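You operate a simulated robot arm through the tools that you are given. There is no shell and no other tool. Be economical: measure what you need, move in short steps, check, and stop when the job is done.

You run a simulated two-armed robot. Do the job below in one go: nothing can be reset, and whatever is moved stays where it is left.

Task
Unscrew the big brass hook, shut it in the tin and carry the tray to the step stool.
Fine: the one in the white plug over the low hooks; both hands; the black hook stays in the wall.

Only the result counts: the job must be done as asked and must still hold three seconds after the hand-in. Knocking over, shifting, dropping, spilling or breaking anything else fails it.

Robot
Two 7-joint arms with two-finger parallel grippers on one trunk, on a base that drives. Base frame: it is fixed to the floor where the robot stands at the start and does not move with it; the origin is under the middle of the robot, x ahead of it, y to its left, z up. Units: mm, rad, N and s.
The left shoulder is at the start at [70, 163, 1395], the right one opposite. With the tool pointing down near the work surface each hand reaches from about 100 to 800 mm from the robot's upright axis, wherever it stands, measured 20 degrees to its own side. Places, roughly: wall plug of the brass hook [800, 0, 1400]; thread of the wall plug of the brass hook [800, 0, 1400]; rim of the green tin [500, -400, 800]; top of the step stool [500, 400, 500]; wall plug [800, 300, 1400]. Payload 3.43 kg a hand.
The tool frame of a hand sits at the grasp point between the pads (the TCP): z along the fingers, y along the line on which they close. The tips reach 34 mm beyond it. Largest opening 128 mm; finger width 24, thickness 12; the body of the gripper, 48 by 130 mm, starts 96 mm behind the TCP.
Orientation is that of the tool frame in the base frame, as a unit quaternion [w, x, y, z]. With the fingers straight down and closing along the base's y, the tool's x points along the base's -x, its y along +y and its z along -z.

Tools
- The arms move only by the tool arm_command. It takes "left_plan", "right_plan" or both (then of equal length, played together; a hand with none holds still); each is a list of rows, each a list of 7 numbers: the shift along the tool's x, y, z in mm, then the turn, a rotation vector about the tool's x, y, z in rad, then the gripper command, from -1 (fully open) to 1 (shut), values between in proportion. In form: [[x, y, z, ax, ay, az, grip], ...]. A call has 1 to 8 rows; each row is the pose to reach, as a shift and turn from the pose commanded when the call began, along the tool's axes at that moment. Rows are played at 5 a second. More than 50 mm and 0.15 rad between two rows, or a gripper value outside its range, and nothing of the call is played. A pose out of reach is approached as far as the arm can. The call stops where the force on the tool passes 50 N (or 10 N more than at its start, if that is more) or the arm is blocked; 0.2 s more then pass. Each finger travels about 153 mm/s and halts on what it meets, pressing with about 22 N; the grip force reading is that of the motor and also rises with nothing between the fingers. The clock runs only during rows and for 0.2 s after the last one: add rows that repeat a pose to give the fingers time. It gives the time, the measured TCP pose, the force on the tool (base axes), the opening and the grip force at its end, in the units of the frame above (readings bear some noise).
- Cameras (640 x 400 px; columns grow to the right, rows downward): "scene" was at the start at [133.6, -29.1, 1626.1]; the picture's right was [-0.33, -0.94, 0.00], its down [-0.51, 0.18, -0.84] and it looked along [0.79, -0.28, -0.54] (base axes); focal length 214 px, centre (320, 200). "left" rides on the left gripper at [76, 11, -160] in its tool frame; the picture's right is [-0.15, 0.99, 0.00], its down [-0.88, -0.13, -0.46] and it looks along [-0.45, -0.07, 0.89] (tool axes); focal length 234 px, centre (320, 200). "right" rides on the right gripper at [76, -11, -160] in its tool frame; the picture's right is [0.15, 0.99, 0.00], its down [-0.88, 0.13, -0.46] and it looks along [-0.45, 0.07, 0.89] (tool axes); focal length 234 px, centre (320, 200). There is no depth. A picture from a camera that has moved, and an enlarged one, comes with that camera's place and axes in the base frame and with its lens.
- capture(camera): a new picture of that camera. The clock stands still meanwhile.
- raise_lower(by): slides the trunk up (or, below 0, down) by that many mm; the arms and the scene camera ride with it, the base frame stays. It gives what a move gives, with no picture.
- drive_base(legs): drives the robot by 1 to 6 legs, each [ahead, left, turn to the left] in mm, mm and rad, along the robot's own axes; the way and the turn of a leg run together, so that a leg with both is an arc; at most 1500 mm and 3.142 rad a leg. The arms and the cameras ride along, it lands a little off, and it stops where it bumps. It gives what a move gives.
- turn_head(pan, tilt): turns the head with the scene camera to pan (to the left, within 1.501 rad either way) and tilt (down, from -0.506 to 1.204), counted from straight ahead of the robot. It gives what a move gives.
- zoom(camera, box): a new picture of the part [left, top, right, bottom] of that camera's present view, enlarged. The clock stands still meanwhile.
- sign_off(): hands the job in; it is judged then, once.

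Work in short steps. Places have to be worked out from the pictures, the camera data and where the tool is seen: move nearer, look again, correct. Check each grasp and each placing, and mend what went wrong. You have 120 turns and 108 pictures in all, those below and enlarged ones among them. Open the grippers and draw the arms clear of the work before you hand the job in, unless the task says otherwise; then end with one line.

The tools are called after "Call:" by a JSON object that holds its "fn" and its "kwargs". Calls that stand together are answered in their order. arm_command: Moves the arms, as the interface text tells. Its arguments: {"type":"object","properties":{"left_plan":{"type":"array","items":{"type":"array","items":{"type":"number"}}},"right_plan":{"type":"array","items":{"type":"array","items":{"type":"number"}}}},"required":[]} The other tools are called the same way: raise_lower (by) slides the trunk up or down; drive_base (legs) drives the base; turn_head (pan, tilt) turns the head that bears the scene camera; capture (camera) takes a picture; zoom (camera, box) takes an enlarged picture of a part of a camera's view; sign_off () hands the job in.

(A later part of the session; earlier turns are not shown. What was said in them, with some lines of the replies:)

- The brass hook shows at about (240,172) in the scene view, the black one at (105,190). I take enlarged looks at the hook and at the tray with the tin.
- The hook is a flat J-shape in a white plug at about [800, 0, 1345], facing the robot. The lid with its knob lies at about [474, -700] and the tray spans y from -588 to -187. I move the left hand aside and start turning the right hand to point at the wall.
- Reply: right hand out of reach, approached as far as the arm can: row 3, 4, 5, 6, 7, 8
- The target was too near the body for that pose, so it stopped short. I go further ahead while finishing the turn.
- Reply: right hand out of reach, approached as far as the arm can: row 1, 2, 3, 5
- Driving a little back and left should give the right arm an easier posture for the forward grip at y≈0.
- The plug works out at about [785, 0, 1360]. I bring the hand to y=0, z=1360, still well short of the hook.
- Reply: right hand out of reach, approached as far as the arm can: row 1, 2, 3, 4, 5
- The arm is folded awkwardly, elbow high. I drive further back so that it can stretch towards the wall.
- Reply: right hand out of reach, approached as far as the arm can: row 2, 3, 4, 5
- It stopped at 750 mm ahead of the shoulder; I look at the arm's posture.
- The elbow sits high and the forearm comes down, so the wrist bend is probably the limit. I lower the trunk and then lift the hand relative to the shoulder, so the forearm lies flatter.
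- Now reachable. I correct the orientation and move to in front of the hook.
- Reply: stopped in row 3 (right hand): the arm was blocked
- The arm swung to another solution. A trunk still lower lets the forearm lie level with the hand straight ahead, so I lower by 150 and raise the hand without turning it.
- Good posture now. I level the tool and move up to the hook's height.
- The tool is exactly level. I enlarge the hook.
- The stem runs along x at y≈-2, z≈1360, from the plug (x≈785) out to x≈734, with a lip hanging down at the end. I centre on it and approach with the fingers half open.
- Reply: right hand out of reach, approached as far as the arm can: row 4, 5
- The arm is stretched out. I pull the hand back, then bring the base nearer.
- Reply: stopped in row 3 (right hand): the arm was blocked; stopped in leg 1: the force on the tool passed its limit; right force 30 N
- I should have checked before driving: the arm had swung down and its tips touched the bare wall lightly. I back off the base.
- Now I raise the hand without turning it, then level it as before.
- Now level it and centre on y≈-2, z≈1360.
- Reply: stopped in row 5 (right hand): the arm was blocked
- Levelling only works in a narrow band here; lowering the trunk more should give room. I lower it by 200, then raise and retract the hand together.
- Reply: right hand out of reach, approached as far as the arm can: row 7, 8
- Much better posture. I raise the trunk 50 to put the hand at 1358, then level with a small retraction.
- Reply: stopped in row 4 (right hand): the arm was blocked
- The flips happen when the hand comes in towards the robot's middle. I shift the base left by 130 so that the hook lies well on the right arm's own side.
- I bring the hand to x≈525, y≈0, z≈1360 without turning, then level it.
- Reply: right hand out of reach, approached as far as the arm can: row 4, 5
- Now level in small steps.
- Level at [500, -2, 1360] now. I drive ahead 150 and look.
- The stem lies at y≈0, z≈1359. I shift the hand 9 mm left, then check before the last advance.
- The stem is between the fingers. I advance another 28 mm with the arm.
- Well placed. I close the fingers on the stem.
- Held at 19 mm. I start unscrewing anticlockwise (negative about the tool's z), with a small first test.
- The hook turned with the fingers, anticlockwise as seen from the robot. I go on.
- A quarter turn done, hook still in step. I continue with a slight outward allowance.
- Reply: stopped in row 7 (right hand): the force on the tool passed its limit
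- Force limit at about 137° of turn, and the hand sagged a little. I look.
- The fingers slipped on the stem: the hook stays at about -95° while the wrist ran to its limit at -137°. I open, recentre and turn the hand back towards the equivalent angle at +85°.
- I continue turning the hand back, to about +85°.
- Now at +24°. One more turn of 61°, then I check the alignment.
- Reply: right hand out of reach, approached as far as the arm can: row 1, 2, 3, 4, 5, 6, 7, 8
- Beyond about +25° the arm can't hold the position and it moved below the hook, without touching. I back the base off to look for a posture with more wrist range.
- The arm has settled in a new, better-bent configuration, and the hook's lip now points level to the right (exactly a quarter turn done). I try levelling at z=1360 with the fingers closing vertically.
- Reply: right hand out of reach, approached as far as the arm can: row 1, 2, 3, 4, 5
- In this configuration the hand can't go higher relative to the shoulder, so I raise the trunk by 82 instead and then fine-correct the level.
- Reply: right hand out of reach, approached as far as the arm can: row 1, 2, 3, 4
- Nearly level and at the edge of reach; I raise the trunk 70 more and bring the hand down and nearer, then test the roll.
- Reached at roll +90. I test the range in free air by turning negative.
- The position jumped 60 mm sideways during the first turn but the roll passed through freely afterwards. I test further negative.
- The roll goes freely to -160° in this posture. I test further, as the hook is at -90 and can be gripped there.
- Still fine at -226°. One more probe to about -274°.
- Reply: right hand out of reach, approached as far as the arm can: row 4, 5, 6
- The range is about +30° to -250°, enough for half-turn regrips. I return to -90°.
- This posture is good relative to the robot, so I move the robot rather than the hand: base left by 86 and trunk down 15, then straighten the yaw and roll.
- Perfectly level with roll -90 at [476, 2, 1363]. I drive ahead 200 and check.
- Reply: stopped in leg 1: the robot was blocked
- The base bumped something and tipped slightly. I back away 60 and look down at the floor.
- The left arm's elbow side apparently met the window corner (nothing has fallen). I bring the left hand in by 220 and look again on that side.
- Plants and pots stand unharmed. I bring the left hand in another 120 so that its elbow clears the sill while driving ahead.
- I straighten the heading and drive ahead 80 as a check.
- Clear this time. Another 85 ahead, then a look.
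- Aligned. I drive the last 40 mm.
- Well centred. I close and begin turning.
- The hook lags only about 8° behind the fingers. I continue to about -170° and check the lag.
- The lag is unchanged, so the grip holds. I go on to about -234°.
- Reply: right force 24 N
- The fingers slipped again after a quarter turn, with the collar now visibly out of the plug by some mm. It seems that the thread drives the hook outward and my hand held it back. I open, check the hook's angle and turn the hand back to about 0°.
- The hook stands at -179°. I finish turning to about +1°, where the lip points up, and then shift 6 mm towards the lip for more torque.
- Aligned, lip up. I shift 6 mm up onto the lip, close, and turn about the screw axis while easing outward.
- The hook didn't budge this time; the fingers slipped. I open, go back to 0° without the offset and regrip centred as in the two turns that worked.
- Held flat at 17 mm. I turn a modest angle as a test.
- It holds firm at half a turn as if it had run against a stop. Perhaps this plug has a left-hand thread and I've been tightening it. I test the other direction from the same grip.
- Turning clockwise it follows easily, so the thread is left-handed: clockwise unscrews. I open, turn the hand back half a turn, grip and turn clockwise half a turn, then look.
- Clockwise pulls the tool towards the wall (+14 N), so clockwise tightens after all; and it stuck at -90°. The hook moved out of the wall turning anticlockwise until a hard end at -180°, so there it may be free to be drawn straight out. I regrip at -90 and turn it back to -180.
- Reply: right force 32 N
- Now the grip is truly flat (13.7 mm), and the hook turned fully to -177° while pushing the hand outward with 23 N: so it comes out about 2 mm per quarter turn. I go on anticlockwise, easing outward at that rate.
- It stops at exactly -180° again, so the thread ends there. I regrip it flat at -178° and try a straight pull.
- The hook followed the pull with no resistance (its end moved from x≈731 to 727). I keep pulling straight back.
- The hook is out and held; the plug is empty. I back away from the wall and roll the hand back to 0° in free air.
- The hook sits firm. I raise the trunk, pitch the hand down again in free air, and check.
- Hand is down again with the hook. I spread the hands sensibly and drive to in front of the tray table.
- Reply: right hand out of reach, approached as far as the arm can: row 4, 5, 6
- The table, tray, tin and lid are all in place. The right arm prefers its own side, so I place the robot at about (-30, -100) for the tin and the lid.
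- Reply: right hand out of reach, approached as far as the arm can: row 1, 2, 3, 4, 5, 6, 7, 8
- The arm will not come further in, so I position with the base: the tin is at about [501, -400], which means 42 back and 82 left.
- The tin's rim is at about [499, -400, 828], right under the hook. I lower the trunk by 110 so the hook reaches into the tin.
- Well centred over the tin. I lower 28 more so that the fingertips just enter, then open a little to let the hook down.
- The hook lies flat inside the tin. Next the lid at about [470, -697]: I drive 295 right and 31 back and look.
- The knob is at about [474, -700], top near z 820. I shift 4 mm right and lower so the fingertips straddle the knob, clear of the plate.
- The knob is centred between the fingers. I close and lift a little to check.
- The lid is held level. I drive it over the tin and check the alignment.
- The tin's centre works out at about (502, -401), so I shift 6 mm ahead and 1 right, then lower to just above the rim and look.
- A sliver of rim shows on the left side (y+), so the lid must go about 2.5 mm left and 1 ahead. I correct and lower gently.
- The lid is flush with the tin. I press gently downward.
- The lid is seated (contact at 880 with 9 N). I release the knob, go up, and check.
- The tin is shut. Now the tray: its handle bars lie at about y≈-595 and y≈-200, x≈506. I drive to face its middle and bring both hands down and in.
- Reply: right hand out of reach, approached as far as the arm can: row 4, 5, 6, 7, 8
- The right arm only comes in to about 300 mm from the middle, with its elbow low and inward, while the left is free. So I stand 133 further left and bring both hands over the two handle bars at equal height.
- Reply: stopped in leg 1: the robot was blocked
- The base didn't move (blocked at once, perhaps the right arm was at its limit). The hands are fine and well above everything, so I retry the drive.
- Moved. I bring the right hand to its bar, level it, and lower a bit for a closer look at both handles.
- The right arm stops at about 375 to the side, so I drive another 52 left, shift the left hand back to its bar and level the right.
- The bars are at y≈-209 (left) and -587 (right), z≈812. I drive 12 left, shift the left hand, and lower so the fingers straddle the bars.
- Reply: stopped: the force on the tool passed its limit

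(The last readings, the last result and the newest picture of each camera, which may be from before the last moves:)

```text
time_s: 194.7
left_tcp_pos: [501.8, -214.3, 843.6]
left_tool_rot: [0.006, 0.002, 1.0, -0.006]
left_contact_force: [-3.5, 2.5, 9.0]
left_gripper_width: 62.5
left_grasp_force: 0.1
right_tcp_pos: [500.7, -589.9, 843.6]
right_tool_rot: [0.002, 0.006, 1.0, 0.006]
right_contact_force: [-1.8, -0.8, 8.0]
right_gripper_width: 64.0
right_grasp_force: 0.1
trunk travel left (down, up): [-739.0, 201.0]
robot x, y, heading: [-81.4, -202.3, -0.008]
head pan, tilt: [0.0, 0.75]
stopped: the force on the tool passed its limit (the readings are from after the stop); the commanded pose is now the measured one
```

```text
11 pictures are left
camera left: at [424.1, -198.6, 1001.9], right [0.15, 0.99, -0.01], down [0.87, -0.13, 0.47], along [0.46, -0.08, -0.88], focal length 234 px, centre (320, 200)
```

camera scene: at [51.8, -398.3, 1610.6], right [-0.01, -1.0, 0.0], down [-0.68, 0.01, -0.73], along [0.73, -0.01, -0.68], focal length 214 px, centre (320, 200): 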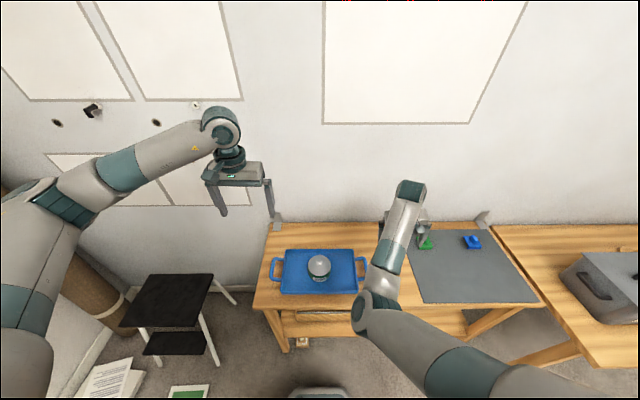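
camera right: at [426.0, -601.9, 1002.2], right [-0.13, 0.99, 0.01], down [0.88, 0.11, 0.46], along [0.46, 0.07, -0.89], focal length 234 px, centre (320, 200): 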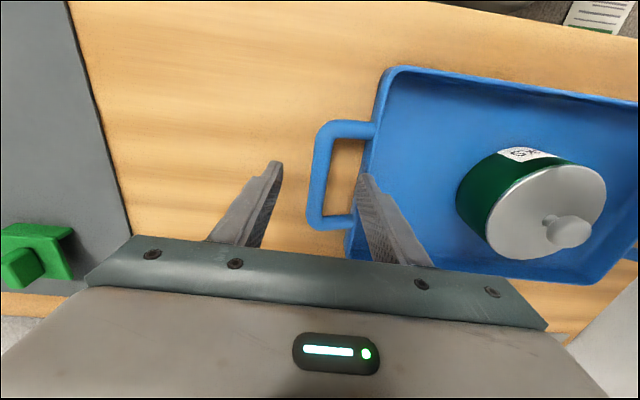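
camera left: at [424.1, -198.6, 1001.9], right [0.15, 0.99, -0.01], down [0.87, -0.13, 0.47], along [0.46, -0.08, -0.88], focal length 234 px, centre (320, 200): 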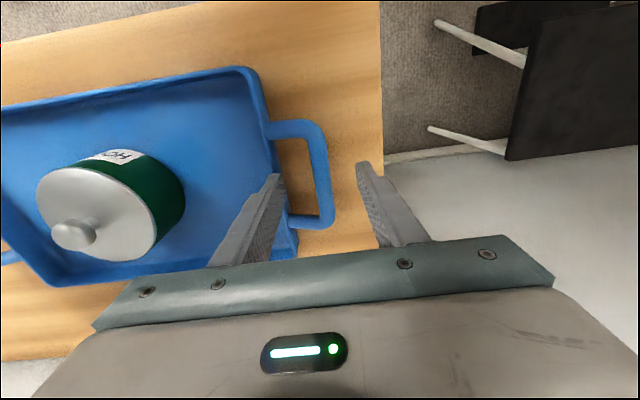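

Both inner fingers touched the tray's rim (8–9 N): the gap inside the handle is only ~26 mm. Both bars are centred between the fingers, so I go up 25, narrow the opening to 32 mm and lower again.

Call:
{"fn": "raise_lower", "kwargs": {"by": 25}}

Call:
{"fn": "arm_command", "kwargs": {"left_plan": [[0, 0, 0, 0, 0, 0, 0.3], [0, 0, 0, 0, 0, 0, 0.51], [0, 0, 0, 0, 0, 0, 0.51]], "right_plan": [[0, 0, 0, 0, 0, 0, 0.3], [0, 0, 0, 0, 0, 0, 0.51], [0, 0, 0, 0, 0, 0, 0.51]]}}

Call:
{"fn": "capture", "kwargs": {"camera": "right"}}

Call:
{"fn": "capture", "kwargs": {"camera": "left"}}

```text
time_s: 195.4
left_tcp_pos: [505.0, -213.1, 866.2]
left_tool_rot: [0.005, 0.001, 1.0, -0.005]
left_contact_force: [0.4, 0.2, 0.6]
left_gripper_width: 64.1
left_grasp_force: 0.1
right_tcp_pos: [502.7, -591.7, 867.3]
right_tool_rot: [0.001, 0.008, 1.0, 0.008]
right_contact_force: [0.3, -0.1, 0.5]
right_gripper_width: 64.0
right_grasp_force: 0.2
trunk travel left (down, up): [-764.0, 176.0]
robot x, y, heading: [-76.4, -203.7, -0.005]
head pan, tilt: [0.0, 0.75]
```

```text
time_s: 196.2
left_tcp_pos: [504.5, -212.5, 866.7]
left_tool_rot: [0.007, 0.0, 1.0, -0.005]
left_contact_force: [0.1, 0.0, 0.1]
left_gripper_width: 30.9
left_grasp_force: 0.0
right_tcp_pos: [501.8, -591.0, 867.2]
right_tool_rot: [0.002, 0.006, 1.0, 0.007]
right_contact_force: [0.3, 0.1, -0.3]
right_gripper_width: 31.2
right_grasp_force: 0.0
trunk travel left (down, up): [-764.0, 176.0]
robot x, y, heading: [-81.1, -201.8, -0.006]
head pan, tilt: [0.0, 0.75]
```

```text
10 pictures are left
camera right: at [427.3, -602.4, 1026.1], right [-0.13, 0.99, 0.01], down [0.88, 0.11, 0.46], along [0.45, 0.07, -0.89], focal length 234 px, centre (320, 200)
```

right: 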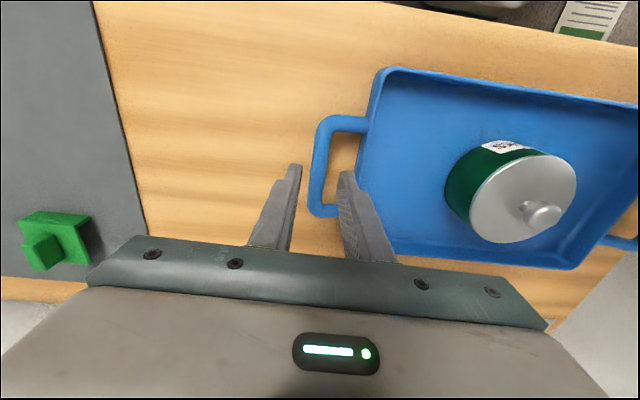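

```text
9 pictures are left
camera left: at [425.5, -199.1, 1025.7], right [0.15, 0.99, -0.01], down [0.87, -0.13, 0.47], along [0.46, -0.08, -0.88], focal length 234 px, centre (320, 200)
```

left: 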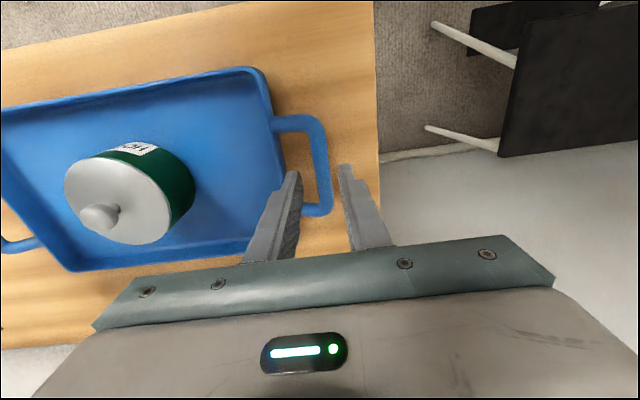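

Nearly centred; I shift each hand 2 mm outward and lower.

Call:
{"fn": "arm_command", "kwargs": {"left_plan": [[0, 1.2, 0, 0, 0, 0, 0.51], [0, 2.4, 0, 0, 0, 0, 0.51], [0, 2.4, 0, 0, 0, 0, 0.51]], "right_plan": [[0, -1, 0, 0, 0, 0, 0.51], [0, -2, 0, 0, 0, 0, 0.51], [0, -2, 0, 0, 0, 0, 0.51]]}}

Call:
{"fn": "raise_lower", "kwargs": {"by": -43}}

```text
time_s: 197.0
left_tcp_pos: [503.3, -210.8, 867.0]
left_tool_rot: [0.006, 0.001, 1.0, -0.005]
left_contact_force: [-0.1, -0.3, 0.5]
left_gripper_width: 31.6
left_grasp_force: 0.1
right_tcp_pos: [502.0, -594.8, 867.4]
right_tool_rot: [0.001, 0.008, 1.0, 0.006]
right_contact_force: [0.2, 0.8, -0.1]
right_gripper_width: 31.4
right_grasp_force: 0.1
trunk travel left (down, up): [-764.0, 176.0]
robot x, y, heading: [-78.8, -204.2, -0.008]
head pan, tilt: [0.0, 0.75]
```

```text
time_s: 197.9
left_tcp_pos: [503.6, -211.1, 824.1]
left_tool_rot: [0.006, 0.001, 1.0, -0.005]
left_contact_force: [-0.1, 0.3, 0.5]
left_gripper_width: 31.7
left_grasp_force: 0.0
right_tcp_pos: [502.0, -593.2, 826.1]
right_tool_rot: [0.002, 0.008, 1.0, 0.006]
right_contact_force: [-0.3, 0.5, 1.5]
right_gripper_width: 31.4
right_grasp_force: 0.0
trunk travel left (down, up): [-721.0, 219.0]
robot x, y, heading: [-78.5, -204.2, -0.003]
head pan, tilt: [0.0, 0.75]
```

Down without contact. I close both grippers.

Call:
{"fn": "arm_command", "kwargs": {"left_plan": [[0, 0, 0, 0, 0, 0, 0.8], [0, 0, 0, 0, 0, 0, 1], [0, 0, 0, 0, 0, 0, 1]], "right_plan": [[0, 0, 0, 0, 0, 0, 0.8], [0, 0, 0, 0, 0, 0, 1], [0, 0, 0, 0, 0, 0, 1]]}}

```text
time_s: 198.7
left_tcp_pos: [503.3, -212.7, 825.2]
left_tool_rot: [0.007, 0.002, 1.0, -0.008]
left_contact_force: [0.5, -31.6, -0.4]
left_gripper_width: 14.6
left_grasp_force: 21.8
right_tcp_pos: [503.8, -591.3, 825.9]
right_tool_rot: [0.001, 0.007, 1.0, 0.007]
right_contact_force: [-0.7, 30.7, 5.0]
right_gripper_width: 15.0
right_grasp_force: 21.7
trunk travel left (down, up): [-721.0, 219.0]
robot x, y, heading: [-79.6, -204.4, -0.01]
head pan, tilt: [0.0, 0.75]
```

Both bars are held (about 15 mm), but the hands pull apart with 31 N. I ease them towards each other.

Call:
{"fn": "arm_command", "kwargs": {"left_plan": [[0, -1, 0, 0, 0, 0, 1], [0, -2, 0, 0, 0, 0, 1], [0, -2, 0, 0, 0, 0, 1]], "right_plan": [[0, 0.5, 0, 0, 0, 0, 1], [0, 1, 0, 0, 0, 0, 1], [0, 1, 0, 0, 0, 0, 1]]}}

```text
time_s: 199.5
left_tcp_pos: [501.5, -215.9, 825.1]
left_tool_rot: [0.008, 0.003, 1.0, -0.009]
left_contact_force: [0.8, -41.6, -0.1]
left_gripper_width: 14.8
left_grasp_force: 22.6
right_tcp_pos: [500.8, -595.7, 825.8]
right_tool_rot: [0.0, 0.01, 1.0, 0.006]
right_contact_force: [-0.2, 43.0, 4.4]
right_gripper_width: 15.9
right_grasp_force: 21.9
trunk travel left (down, up): [-721.0, 219.0]
robot x, y, heading: [-81.4, -202.6, -0.011]
head pan, tilt: [0.0, 0.75]
```

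Force rose, as the right arm is at its inward limit and drifts outward. I relieve with the left hand only.

Call:
{"fn": "arm_command", "kwargs": {"left_plan": [[0, -1, 0, 0, 0, 0, 1], [0, -2, 0, 0, 0, 0, 1], [0, -3, 0, 0, 0, 0, 1], [0, -3, 0, 0, 0, 0, 1]]}}

```text
time_s: 200.5
left_tcp_pos: [501.7, -215.8, 824.0]
left_tool_rot: [0.008, 0.001, 1.0, -0.007]
left_contact_force: [-0.1, -30.1, 3.2]
left_gripper_width: 15.0
left_grasp_force: 22.4
right_tcp_pos: [500.7, -595.1, 825.1]
right_tool_rot: [0.001, 0.01, 1.0, 0.007]
right_contact_force: [-1.0, 32.6, -1.8]
right_gripper_width: 15.3
right_grasp_force: 22.0
trunk travel left (down, up): [-721.0, 219.0]
robot x, y, heading: [-81.0, -203.2, -0.007]
head pan, tilt: [0.0, 0.75]
```

About 3.7 N per mm; another 8 mm.

Call:
{"fn": "arm_command", "kwargs": {"left_plan": [[0, -2, 0, 0, 0, 0, 1], [0, -4, 0, 0, 0, 0, 1], [0, -6, 0, 0, 0, 0, 1], [0, -8, 0, 0, 0, 0, 1], [0, -8, 0, 0, 0, 0, 1]]}}

```text
time_s: 201.7
left_tcp_pos: [503.0, -219.5, 824.2]
left_tool_rot: [0.006, 0.0, 1.0, -0.002]
left_contact_force: [0.7, 16.4, 11.9]
left_gripper_width: 14.8
left_grasp_force: 21.3
right_tcp_pos: [501.7, -598.0, 826.6]
right_tool_rot: [0.003, 0.01, 1.0, 0.001]
right_contact_force: [-0.6, -10.6, -1.9]
right_gripper_width: 14.8
right_grasp_force: 22.2
trunk travel left (down, up): [-721.0, 219.0]
robot x, y, heading: [-78.4, -202.0, -0.007]
head pan, tilt: [0.0, 0.75]
```

Slight overshoot; I back off 2 mm and then lift 15 mm by the trunk as a test.

Call:
{"fn": "arm_command", "kwargs": {"left_plan": [[0, 1, 0, 0, 0, 0, 1], [0, 2, 0, 0, 0, 0, 1], [0, 2, 0, 0, 0, 0, 1]]}}

Call:
{"fn": "raise_lower", "kwargs": {"by": 15}}

Call:
{"fn": "capture", "kwargs": {"camera": "scene"}}

```text
time_s: 202.5
left_tcp_pos: [502.6, -220.0, 824.8]
left_tool_rot: [0.006, 0.001, 1.0, -0.004]
left_contact_force: [3.5, 23.6, 8.8]
left_gripper_width: 14.7
left_grasp_force: 21.7
right_tcp_pos: [501.1, -598.1, 826.4]
right_tool_rot: [0.001, 0.01, 1.0, 0.003]
right_contact_force: [1.0, -20.6, -1.3]
right_gripper_width: 15.0
right_grasp_force: 21.3
trunk travel left (down, up): [-721.0, 219.0]
robot x, y, heading: [-80.5, -205.8, -0.008]
head pan, tilt: [0.0, 0.75]
```

```text
time_s: 203.1
left_tcp_pos: [502.5, -219.9, 837.5]
left_tool_rot: [0.006, 0.001, 1.0, -0.004]
left_contact_force: [0.3, 24.3, -3.2]
left_gripper_width: 14.8
left_grasp_force: 22.5
right_tcp_pos: [501.2, -599.1, 839.9]
right_tool_rot: [0.0, 0.011, 1.0, 0.003]
right_contact_force: [0.4, -23.9, -2.3]
right_gripper_width: 15.3
right_grasp_force: 21.9
trunk travel left (down, up): [-736.0, 204.0]
robot x, y, heading: [-79.4, -206.0, -0.006]
head pan, tilt: [0.0, 0.75]
```

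```text
8 pictures are left
camera scene: at [53.4, -203.6, 1471.3], right [-0.01, -1.0, 0.0], down [-0.68, 0.0, -0.73], along [0.73, -0.01, -0.68], focal length 214 px, centre (320, 200)
```

scene: 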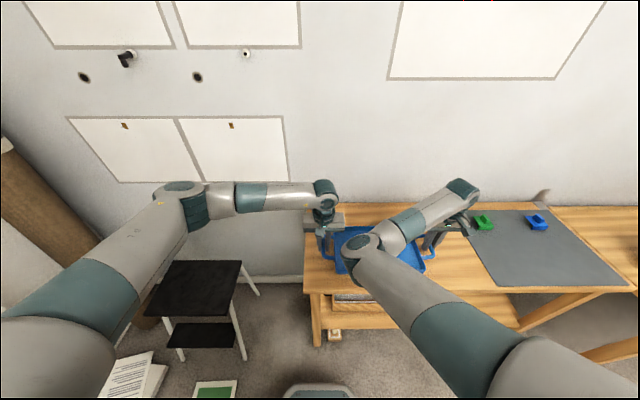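

Lifted; both hands carry. Squeeze is 24 N; I ease the left hand outward 3 mm, then lift further.

Call:
{"fn": "arm_command", "kwargs": {"left_plan": [[0, 1, 0, 0, 0, 0, 1], [0, 2, 0, 0, 0, 0, 1], [0, 3, 0, 0, 0, 0, 1], [0, 3, 0, 0, 0, 0, 1]]}}

Call:
{"fn": "raise_lower", "kwargs": {"by": 60}}

```text
time_s: 204.1
left_tcp_pos: [502.9, -218.2, 839.0]
left_tool_rot: [0.006, 0.002, 1.0, -0.006]
left_contact_force: [-1.0, 8.9, -3.6]
left_gripper_width: 14.7
left_grasp_force: 22.1
right_tcp_pos: [501.7, -598.0, 839.6]
right_tool_rot: [0.001, 0.01, 1.0, 0.004]
right_contact_force: [-0.6, -9.5, -2.2]
right_gripper_width: 15.0
right_grasp_force: 21.6
trunk travel left (down, up): [-736.0, 204.0]
robot x, y, heading: [-76.3, -201.3, -0.009]
head pan, tilt: [0.0, 0.75]
```

```text
time_s: 205.1
left_tcp_pos: [503.0, -217.3, 897.6]
left_tool_rot: [0.005, 0.002, 1.0, -0.005]
left_contact_force: [1.2, 0.6, -2.4]
left_gripper_width: 14.5
left_grasp_force: 22.2
right_tcp_pos: [502.2, -597.0, 900.0]
right_tool_rot: [0.001, 0.01, 1.0, 0.005]
right_contact_force: [-0.4, -0.6, -2.5]
right_gripper_width: 14.7
right_grasp_force: 22.8
trunk travel left (down, up): [-796.0, 144.0]
robot x, y, heading: [-79.0, -205.9, -0.006]
head pan, tilt: [0.0, 0.75]
```

Forces are balanced now and the tray hangs level. I back away from the table, go left, then turn towards the stool.

Call:
{"fn": "drive_base", "kwargs": {"legs": [[-260, 0, 0]]}}

Call:
{"fn": "drive_base", "kwargs": {"legs": [[0, 464, 0]]}}

Call:
{"fn": "drive_base", "kwargs": {"legs": [[0, 0, 0.5]]}}

Call:
{"fn": "capture", "kwargs": {"camera": "scene"}}

```text
time_s: 206.9
left_tcp_pos: [247.8, -214.7, 898.1]
left_tool_rot: [0.006, -0.001, 1.0, -0.006]
left_contact_force: [-0.6, -6.7, -4.0]
left_gripper_width: 14.7
left_grasp_force: 21.9
right_tcp_pos: [248.6, -592.6, 899.3]
right_tool_rot: [0.001, 0.007, 1.0, 0.006]
right_contact_force: [0.0, 9.0, -2.7]
right_gripper_width: 15.1
right_grasp_force: 21.9
trunk travel left (down, up): [-796.0, 144.0]
robot x, y, heading: [-338.5, -199.8, 0.0]
head pan, tilt: [0.0, 0.75]
```

```text
time_s: 209.7
left_tcp_pos: [246.8, 245.7, 899.0]
left_tool_rot: [0.005, -0.003, 1.0, -0.005]
left_contact_force: [0.5, -15.3, -4.1]
left_gripper_width: 14.7
left_grasp_force: 22.0
right_tcp_pos: [249.7, -134.3, 899.7]
right_tool_rot: [0.001, 0.006, 1.0, 0.005]
right_contact_force: [0.0, 14.2, -3.7]
right_gripper_width: 14.9
right_grasp_force: 21.8
trunk travel left (down, up): [-796.0, 144.0]
robot x, y, heading: [-333.6, 258.5, 0.004]
head pan, tilt: [0.0, 0.75]
```

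```text
time_s: 211.5
left_tcp_pos: [180.3, 525.8, 898.8]
left_tool_rot: [0.007, -0.249, 0.968, -0.005]
left_contact_force: [4.0, -9.6, -2.6]
left_gripper_width: 14.5
left_grasp_force: 22.1
right_tcp_pos: [364.2, 194.5, 899.6]
right_tool_rot: [0.001, -0.241, 0.97, 0.005]
right_contact_force: [-5.5, 8.8, -2.5]
right_gripper_width: 14.6
right_grasp_force: 21.5
trunk travel left (down, up): [-796.0, 144.0]
robot x, y, heading: [-336.5, 256.2, 0.502]
head pan, tilt: [0.0, 0.75]
```

```text
7 pictures are left
camera scene: at [-218.7, 321.2, 1531.4], right [0.48, -0.88, 0.0], down [-0.6, -0.33, -0.73], along [0.64, 0.35, -0.68], focal length 214 px, centre (320, 200)
```

scene: 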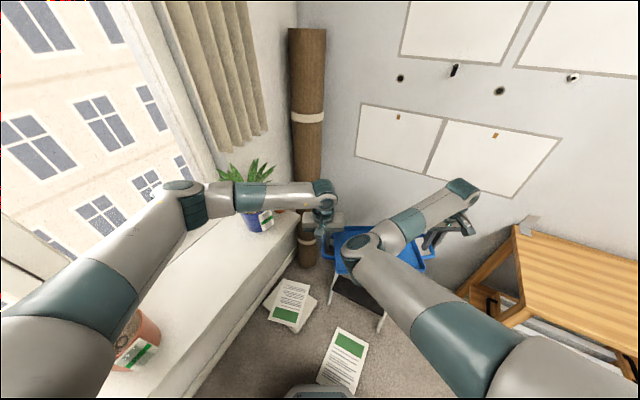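

The tray rides well, but with this heading the left elbow would come near the plants when lowered. I use a larger heading (0.9 rad) from further right: first shift right, then turn.

Call:
{"fn": "drive_base", "kwargs": {"legs": [[-108, -198, 0]]}}

Call:
{"fn": "drive_base", "kwargs": {"legs": [[0, 0, 0.4]]}}

Call:
{"fn": "capture", "kwargs": {"camera": "scene"}}

```text
time_s: 213.2
left_tcp_pos: [177.8, 303.5, 898.8]
left_tool_rot: [0.006, -0.252, 0.968, -0.005]
left_contact_force: [4.7, -7.0, -3.1]
left_gripper_width: 14.3
left_grasp_force: 22.2
right_tcp_pos: [364.2, -25.4, 900.1]
right_tool_rot: [0.0, -0.243, 0.97, 0.006]
right_contact_force: [-3.3, 6.2, -3.2]
right_gripper_width: 14.7
right_grasp_force: 21.7
trunk travel left (down, up): [-796.0, 144.0]
robot x, y, heading: [-335.5, 34.1, 0.503]
head pan, tilt: [0.0, 0.75]
```

```text
time_s: 214.8
left_tcp_pos: [32.8, 483.3, 899.0]
left_tool_rot: [0.007, -0.439, 0.898, -0.003]
left_contact_force: [4.3, -2.7, -3.5]
left_gripper_width: 14.7
left_grasp_force: 21.7
right_tcp_pos: [333.1, 251.1, 900.0]
right_tool_rot: [-0.001, -0.431, 0.902, 0.005]
right_contact_force: [-4.2, 2.7, -2.9]
right_gripper_width: 15.1
right_grasp_force: 21.9
trunk travel left (down, up): [-796.0, 144.0]
robot x, y, heading: [-336.5, 32.8, 0.906]
head pan, tilt: [0.0, 0.75]
```

```text
6 pictures are left
camera scene: at [-254.1, 138.2, 1531.4], right [0.79, -0.62, 0.0], down [-0.42, -0.54, -0.73], along [0.45, 0.58, -0.68], focal length 214 px, centre (320, 200)
```

scene: 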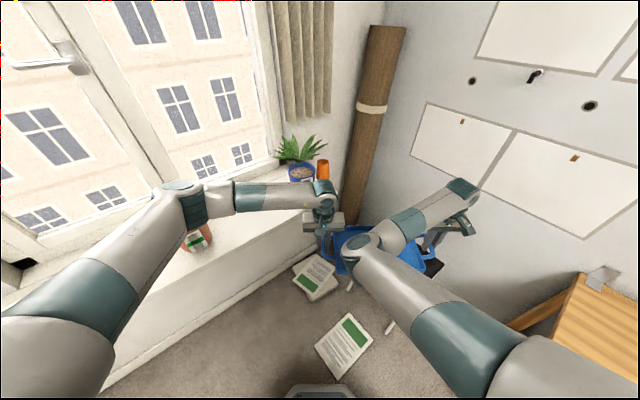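

The tray's middle is at (183, 367). I drive it sideways over the stool at (508, 362).

Call:
{"fn": "drive_base", "kwargs": {"legs": [[197, -259, 0]]}}

Call:
{"fn": "capture", "kwargs": {"camera": "scene"}}

```text
time_s: 217.0
left_tcp_pos: [357.2, 476.3, 899.0]
left_tool_rot: [0.008, -0.438, 0.899, -0.002]
left_contact_force: [3.8, -2.4, -2.7]
left_gripper_width: 15.0
left_grasp_force: 21.5
right_tcp_pos: [656.9, 244.0, 900.3]
right_tool_rot: [-0.001, -0.43, 0.903, 0.005]
right_contact_force: [-3.7, 2.3, -2.5]
right_gripper_width: 15.0
right_grasp_force: 22.0
trunk travel left (down, up): [-796.0, 144.0]
robot x, y, heading: [-8.7, 25.6, 0.906]
head pan, tilt: [0.0, 0.75]
```

```text
5 pictures are left
camera scene: at [70.0, 131.9, 1531.4], right [0.79, -0.62, 0.0], down [-0.42, -0.54, -0.73], along [0.45, 0.57, -0.68], focal length 214 px, centre (320, 200)
```

scene: 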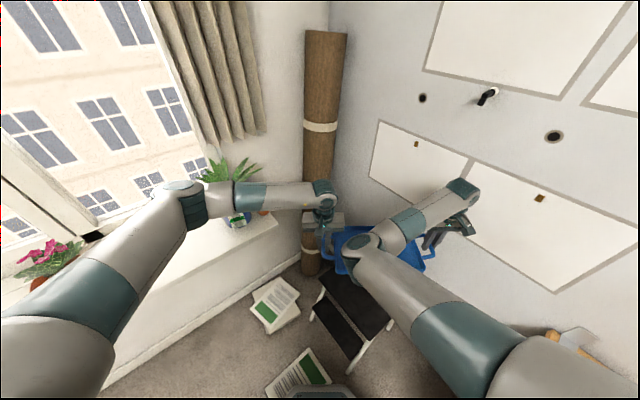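

The tray's middle is at (507, 360), over the stool. I lower by 310 and look.

Call:
{"fn": "raise_lower", "kwargs": {"by": -310}}

Call:
{"fn": "capture", "kwargs": {"camera": "scene"}}

```text
time_s: 220.1
left_tcp_pos: [356.7, 475.6, 588.8]
left_tool_rot: [0.009, -0.438, 0.899, -0.003]
left_contact_force: [3.5, -2.2, -2.7]
left_gripper_width: 14.4
left_grasp_force: 22.3
right_tcp_pos: [656.0, 244.6, 590.8]
right_tool_rot: [0.0, -0.43, 0.903, 0.006]
right_contact_force: [-3.7, 1.7, -3.1]
right_gripper_width: 15.1
right_grasp_force: 22.2
trunk travel left (down, up): [-486.0, 454.0]
robot x, y, heading: [-12.0, 32.5, 0.911]
head pan, tilt: [0.0, 0.75]
```

```text
4 pictures are left
camera scene: at [70.2, 131.7, 1221.4], right [0.79, -0.62, 0.0], down [-0.42, -0.54, -0.73], along [0.45, 0.57, -0.68], focal length 214 px, centre (320, 200)
```

scene: 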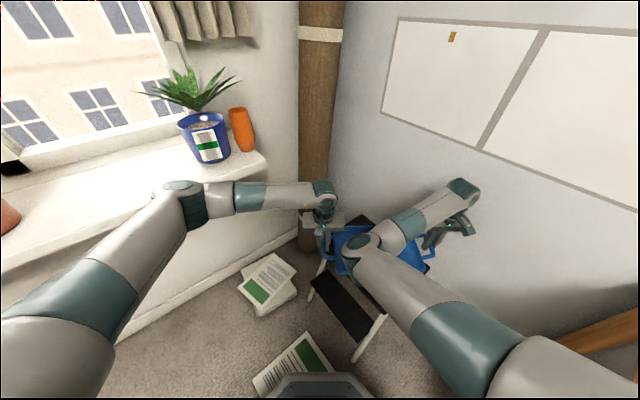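

The tray hides the stool's top with its back corner showing behind, as predicted. I lower in smaller steps towards contact at TCP≈545.

Call:
{"fn": "raise_lower", "kwargs": {"by": -34}}

Call:
{"fn": "raise_lower", "kwargs": {"by": -6}}

Call:
{"fn": "raise_lower", "kwargs": {"by": -4}}

```text
time_s: 220.8
left_tcp_pos: [357.4, 475.5, 555.8]
left_tool_rot: [0.008, -0.438, 0.899, -0.003]
left_contact_force: [3.0, -3.0, -2.7]
left_gripper_width: 14.6
left_grasp_force: 22.0
right_tcp_pos: [655.5, 244.0, 555.9]
right_tool_rot: [0.0, -0.431, 0.903, 0.006]
right_contact_force: [-3.7, 1.4, -3.6]
right_gripper_width: 15.1
right_grasp_force: 21.6
trunk travel left (down, up): [-452.0, 488.0]
robot x, y, heading: [-11.7, 26.1, 0.905]
head pan, tilt: [0.0, 0.75]
```

```text
time_s: 221.4
left_tcp_pos: [358.2, 474.4, 549.4]
left_tool_rot: [0.008, -0.438, 0.899, -0.003]
left_contact_force: [3.3, -2.4, -3.7]
left_gripper_width: 14.6
left_grasp_force: 21.8
right_tcp_pos: [657.1, 244.2, 550.8]
right_tool_rot: [0.0, -0.429, 0.903, 0.005]
right_contact_force: [-3.7, 1.9, -2.2]
right_gripper_width: 14.6
right_grasp_force: 21.9
trunk travel left (down, up): [-446.0, 494.0]
robot x, y, heading: [-8.9, 25.4, 0.904]
head pan, tilt: [0.0, 0.75]
```

```text
time_s: 221.9
left_tcp_pos: [358.6, 475.6, 544.8]
left_tool_rot: [0.008, -0.438, 0.899, -0.002]
left_contact_force: [3.4, -3.3, -2.5]
left_gripper_width: 14.4
left_grasp_force: 21.9
right_tcp_pos: [655.9, 242.7, 546.8]
right_tool_rot: [-0.001, -0.429, 0.903, 0.006]
right_contact_force: [-3.6, 2.3, -3.2]
right_gripper_width: 15.1
right_grasp_force: 21.9
trunk travel left (down, up): [-442.0, 498.0]
robot x, y, heading: [-13.0, 22.8, 0.899]
head pan, tilt: [0.0, 0.75]
```

No contact yet; I go on in small steps.

Call:
{"fn": "raise_lower", "kwargs": {"by": -4}}

Call:
{"fn": "raise_lower", "kwargs": {"by": -4}}

Call:
{"fn": "raise_lower", "kwargs": {"by": -4}}

```text
time_s: 222.5
left_tcp_pos: [357.3, 476.5, 539.8]
left_tool_rot: [0.008, -0.437, 0.899, -0.002]
left_contact_force: [4.0, -1.8, -3.2]
left_gripper_width: 14.8
left_grasp_force: 21.8
right_tcp_pos: [654.7, 244.0, 542.0]
right_tool_rot: [0.0, -0.43, 0.903, 0.005]
right_contact_force: [-3.5, 1.5, -3.2]
right_gripper_width: 14.9
right_grasp_force: 21.8
trunk travel left (down, up): [-438.0, 502.0]
robot x, y, heading: [-13.6, 27.5, 0.9]
head pan, tilt: [0.0, 0.75]
```

```text
time_s: 223.0
left_tcp_pos: [357.9, 475.7, 537.3]
left_tool_rot: [0.009, -0.437, 0.899, -0.002]
left_contact_force: [3.0, -1.9, -3.6]
left_gripper_width: 14.6
left_grasp_force: 21.6
right_tcp_pos: [657.1, 244.7, 537.8]
right_tool_rot: [0.0, -0.429, 0.903, 0.005]
right_contact_force: [-2.5, 1.0, -2.8]
right_gripper_width: 15.1
right_grasp_force: 22.4
trunk travel left (down, up): [-434.0, 506.0]
robot x, y, heading: [-9.8, 28.5, 0.902]
head pan, tilt: [0.0, 0.75]
```

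```text
time_s: 223.5
left_tcp_pos: [357.9, 475.5, 533.5]
left_tool_rot: [0.008, -0.437, 0.899, -0.003]
left_contact_force: [2.7, -2.3, -2.1]
left_gripper_width: 14.5
left_grasp_force: 22.7
right_tcp_pos: [655.1, 243.5, 534.6]
right_tool_rot: [-0.001, -0.43, 0.903, 0.006]
right_contact_force: [-3.3, 1.1, -3.7]
right_gripper_width: 14.8
right_grasp_force: 21.8
trunk travel left (down, up): [-430.0, 510.0]
robot x, y, heading: [-12.1, 24.1, 0.904]
head pan, tilt: [0.0, 0.75]
```

Still free at 534. More small steps.

Call:
{"fn": "raise_lower", "kwargs": {"by": -5}}

Call:
{"fn": "raise_lower", "kwargs": {"by": -5}}

Call:
{"fn": "raise_lower", "kwargs": {"by": -5}}

Call:
{"fn": "zoom", "kwargs": {"camera": "scene", "box": [280, 170, 480, 295]}}

```text
time_s: 224.1
left_tcp_pos: [358.4, 475.0, 528.5]
left_tool_rot: [0.008, -0.438, 0.899, -0.003]
left_contact_force: [3.7, -2.5, -2.5]
left_gripper_width: 14.9
left_grasp_force: 22.2
right_tcp_pos: [657.4, 243.2, 529.0]
right_tool_rot: [-0.002, -0.429, 0.903, 0.006]
right_contact_force: [-2.4, 2.2, -3.3]
right_gripper_width: 14.9
right_grasp_force: 21.8
trunk travel left (down, up): [-425.0, 515.0]
robot x, y, heading: [-10.6, 27.4, 0.906]
head pan, tilt: [0.0, 0.75]
```

```text
time_s: 224.6
left_tcp_pos: [359.4, 474.8, 524.3]
left_tool_rot: [0.008, -0.438, 0.899, -0.004]
left_contact_force: [3.0, -1.8, 5.3]
left_gripper_width: 14.9
left_grasp_force: 21.5
right_tcp_pos: [656.6, 243.4, 526.3]
right_tool_rot: [0.001, -0.43, 0.903, 0.005]
right_contact_force: [-2.7, 2.2, 3.6]
right_gripper_width: 15.3
right_grasp_force: 22.3
trunk travel left (down, up): [-420.0, 520.0]
robot x, y, heading: [-9.7, 25.5, 0.902]
head pan, tilt: [0.0, 0.75]
```

```text
time_s: 225.1
left_tcp_pos: [357.8, 475.1, 520.9]
left_tool_rot: [0.012, -0.438, 0.899, -0.003]
left_contact_force: [4.6, 1.1, 18.8]
left_gripper_width: 14.9
left_grasp_force: 21.8
right_tcp_pos: [657.0, 243.0, 525.2]
right_tool_rot: [0.003, -0.43, 0.903, 0.005]
right_contact_force: [2.2, 1.9, 18.2]
right_gripper_width: 15.7
right_grasp_force: 22.3
trunk travel left (down, up): [-415.0, 525.0]
robot x, y, heading: [-12.9, 26.8, 0.903]
head pan, tilt: [0.0, 0.75]
```

```text
3.20 times, centred on (380, 232) of scene
camera zoom: at [67.4, 129.8, 1151.2], right [0.79, -0.62, 0.0], down [-0.42, -0.53, -0.73], along [0.45, 0.58, -0.68], focal length 686 px, centre (128, 96)
```

zoom: 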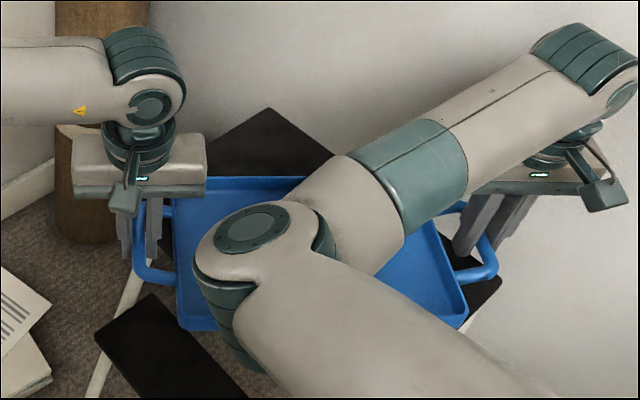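

Contact at TCP≈526 on both sides (18 N each): the tray rests on the stool. I relieve the pressure, open both grippers just enough, and rise straight up.

Call:
{"fn": "raise_lower", "kwargs": {"by": 4}}

Call:
{"fn": "arm_command", "kwargs": {"left_plan": [[0, 0, 0, 0, 0, 0, 0.7], [0, 0, 0, 0, 0, 0, 0.53], [0, 0, 0, 0, 0, 0, 0.53]], "right_plan": [[0, 0, 0, 0, 0, 0, 0.7], [0, 0, 0, 0, 0, 0, 0.53], [0, 0, 0, 0, 0, 0, 0.53]]}}

Call:
{"fn": "raise_lower", "kwargs": {"by": 40}}

```text
time_s: 225.7
left_tcp_pos: [357.6, 475.2, 521.0]
left_tool_rot: [0.008, -0.438, 0.899, -0.002]
left_contact_force: [9.1, -1.0, 1.4]
left_gripper_width: 14.8
left_grasp_force: 21.9
right_tcp_pos: [655.7, 242.1, 523.2]
right_tool_rot: [0.0, -0.43, 0.903, 0.006]
right_contact_force: [0.0, 2.2, 4.6]
right_gripper_width: 14.7
right_grasp_force: 21.9
trunk travel left (down, up): [-419.0, 521.0]
robot x, y, heading: [-10.2, 25.2, 0.901]
head pan, tilt: [0.0, 0.75]
```

```text
time_s: 226.5
left_tcp_pos: [357.9, 474.7, 521.5]
left_tool_rot: [0.008, -0.438, 0.899, -0.003]
left_contact_force: [0.5, 0.1, -0.1]
left_gripper_width: 30.0
left_grasp_force: 0.0
right_tcp_pos: [656.8, 243.2, 524.7]
right_tool_rot: [0.0, -0.431, 0.903, 0.005]
right_contact_force: [-0.5, -0.2, 0.0]
right_gripper_width: 30.2
right_grasp_force: 0.0
trunk travel left (down, up): [-419.0, 521.0]
robot x, y, heading: [-10.2, 28.2, 0.905]
head pan, tilt: [0.0, 0.75]
```

```text
time_s: 227.3
left_tcp_pos: [357.4, 476.4, 562.4]
left_tool_rot: [0.008, -0.437, 0.899, -0.003]
left_contact_force: [-0.3, 0.5, 0.3]
left_gripper_width: 30.1
left_grasp_force: 0.0
right_tcp_pos: [656.3, 242.6, 562.3]
right_tool_rot: [-0.001, -0.43, 0.903, 0.005]
right_contact_force: [0.3, -0.1, -0.6]
right_gripper_width: 30.2
right_grasp_force: 0.1
trunk travel left (down, up): [-459.0, 481.0]
robot x, y, heading: [-11.9, 27.2, 0.906]
head pan, tilt: [0.0, 0.75]
```

Released and free of force. I rise further and back away from the stool, opening the grippers, then look.

Call:
{"fn": "raise_lower", "kwargs": {"by": 340}}

Call:
{"fn": "arm_command", "kwargs": {"left_plan": [[0, 0, 0, 0, 0, 0, 0], [0, 0, 0, 0, 0, 0, -0.6], [0, 0, 0, 0, 0, 0, -1], [0, 0, 0, 0, 0, 0, -1]], "right_plan": [[0, 0, 0, 0, 0, 0, 0], [0, 0, 0, 0, 0, 0, -0.6], [0, 0, 0, 0, 0, 0, -1], [0, 0, 0, 0, 0, 0, -1]]}}

Call:
{"fn": "drive_base", "kwargs": {"legs": [[-330, 0, 0]]}}

Call:
{"fn": "capture", "kwargs": {"camera": "scene"}}

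```text
time_s: 230.6
left_tcp_pos: [358.8, 476.3, 902.5]
left_tool_rot: [0.008, -0.437, 0.899, -0.002]
left_contact_force: [-0.5, -0.6, -0.4]
left_gripper_width: 29.7
left_grasp_force: 0.0
right_tcp_pos: [656.2, 244.5, 902.2]
right_tool_rot: [-0.001, -0.43, 0.903, 0.006]
right_contact_force: [-0.1, -0.5, 0.1]
right_gripper_width: 30.2
right_grasp_force: 0.1
trunk travel left (down, up): [-799.0, 141.0]
robot x, y, heading: [-11.0, 29.1, 0.903]
head pan, tilt: [0.0, 0.75]
```

```text
time_s: 231.6
left_tcp_pos: [358.3, 475.6, 902.1]
left_tool_rot: [0.008, -0.437, 0.899, -0.003]
left_contact_force: [0.1, 0.2, -0.4]
left_gripper_width: 128.0
left_grasp_force: 0.0
right_tcp_pos: [656.2, 242.9, 903.1]
right_tool_rot: [0.0, -0.43, 0.903, 0.005]
right_contact_force: [0.5, -0.3, 0.3]
right_gripper_width: 127.8
right_grasp_force: 0.0
trunk travel left (down, up): [-799.0, 141.0]
robot x, y, heading: [-12.0, 25.3, 0.904]
head pan, tilt: [0.0, 0.75]
```

```text
time_s: 233.8
left_tcp_pos: [153.6, 215.9, 901.4]
left_tool_rot: [0.009, -0.438, 0.899, -0.002]
left_contact_force: [0.0, 0.4, -0.3]
left_gripper_width: 128.1
left_grasp_force: 0.1
right_tcp_pos: [451.7, -17.6, 904.0]
right_tool_rot: [0.0, -0.429, 0.903, 0.006]
right_contact_force: [0.7, -0.4, 0.2]
right_gripper_width: 127.9
right_grasp_force: 0.1
trunk travel left (down, up): [-799.0, 141.0]
robot x, y, heading: [-216.7, -233.5, 0.904]
head pan, tilt: [0.0, 0.75]
```

```text
2 pictures are left
camera scene: at [-134.7, -128.1, 1534.4], right [0.79, -0.62, 0.0], down [-0.42, -0.54, -0.73], along [0.45, 0.57, -0.68], focal length 214 px, centre (320, 200)
```

scene: 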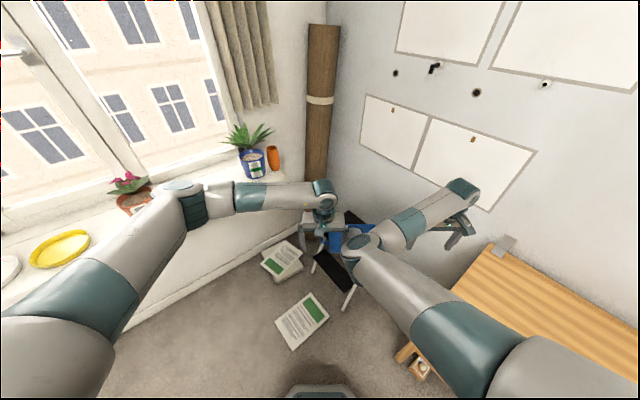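

The arms hide the tray. I turn the base right so they swing aside (well above the table), pan the head left and look at the result.

Call:
{"fn": "drive_base", "kwargs": {"legs": [[-60, 0, -0.6]]}}

Call:
{"fn": "turn_head", "kwargs": {"pan": 0.55, "tilt": 0.75}}

Call:
{"fn": "capture", "kwargs": {"camera": "scene"}}

```text
time_s: 235.9
left_tcp_pos: [292.8, -105.8, 901.5]
left_tool_rot: [0.007, -0.152, 0.988, -0.006]
left_contact_force: [-0.1, 0.3, 0.4]
left_gripper_width: 128.1
left_grasp_force: 0.0
right_tcp_pos: [407.0, -467.7, 903.0]
right_tool_rot: [0.001, -0.143, 0.99, 0.006]
right_contact_force: [-0.2, 0.8, 0.0]
right_gripper_width: 127.8
right_grasp_force: 0.0
trunk travel left (down, up): [-799.0, 141.0]
robot x, y, heading: [-262.9, -266.7, 0.309]
head pan, tilt: [0.0, 0.75]
```

```text
time_s: 236.8
left_tcp_pos: [293.5, -107.2, 902.8]
left_tool_rot: [0.007, -0.151, 0.988, -0.005]
left_contact_force: [0.6, -0.2, 0.2]
left_gripper_width: 127.9
left_grasp_force: 0.1
right_tcp_pos: [408.2, -466.8, 904.4]
right_tool_rot: [0.002, -0.143, 0.99, 0.005]
right_contact_force: [0.4, -0.8, -0.6]
right_gripper_width: 128.0
right_grasp_force: 0.0
trunk travel left (down, up): [-799.0, 141.0]
robot x, y, heading: [-267.1, -268.3, 0.299]
head pan, tilt: [0.55, 0.75]
```

```text
1 pictures are left
camera scene: at [-164.5, -189.9, 1534.4], right [0.75, -0.66, 0.0], down [-0.45, -0.51, -0.73], along [0.48, 0.55, -0.68], focal length 214 px, centre (320, 200)
```

scene: 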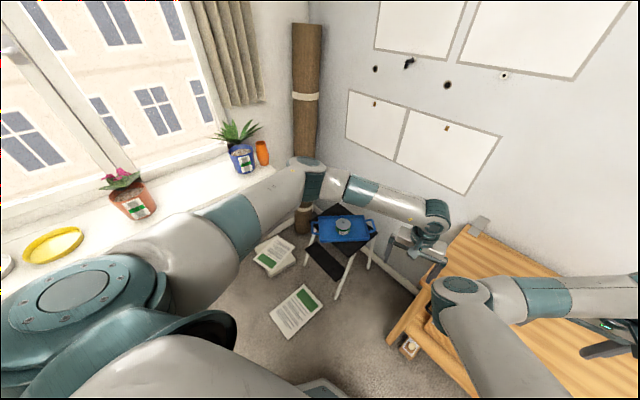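

The tray rests level on the stool with the lidded tin upright on it, the black hook is still in the wall, and the plants and everything else stand untouched. The grippers are open and clear, so I hand in.

Call:
{"fn": "sign_off", "kwargs": {}}

```text
The job is handed in.
```

The big brass hook is unscrewed and shut in the lidded tin, and the tray carrying it rests on the step stool; the black hook is still in the wall.
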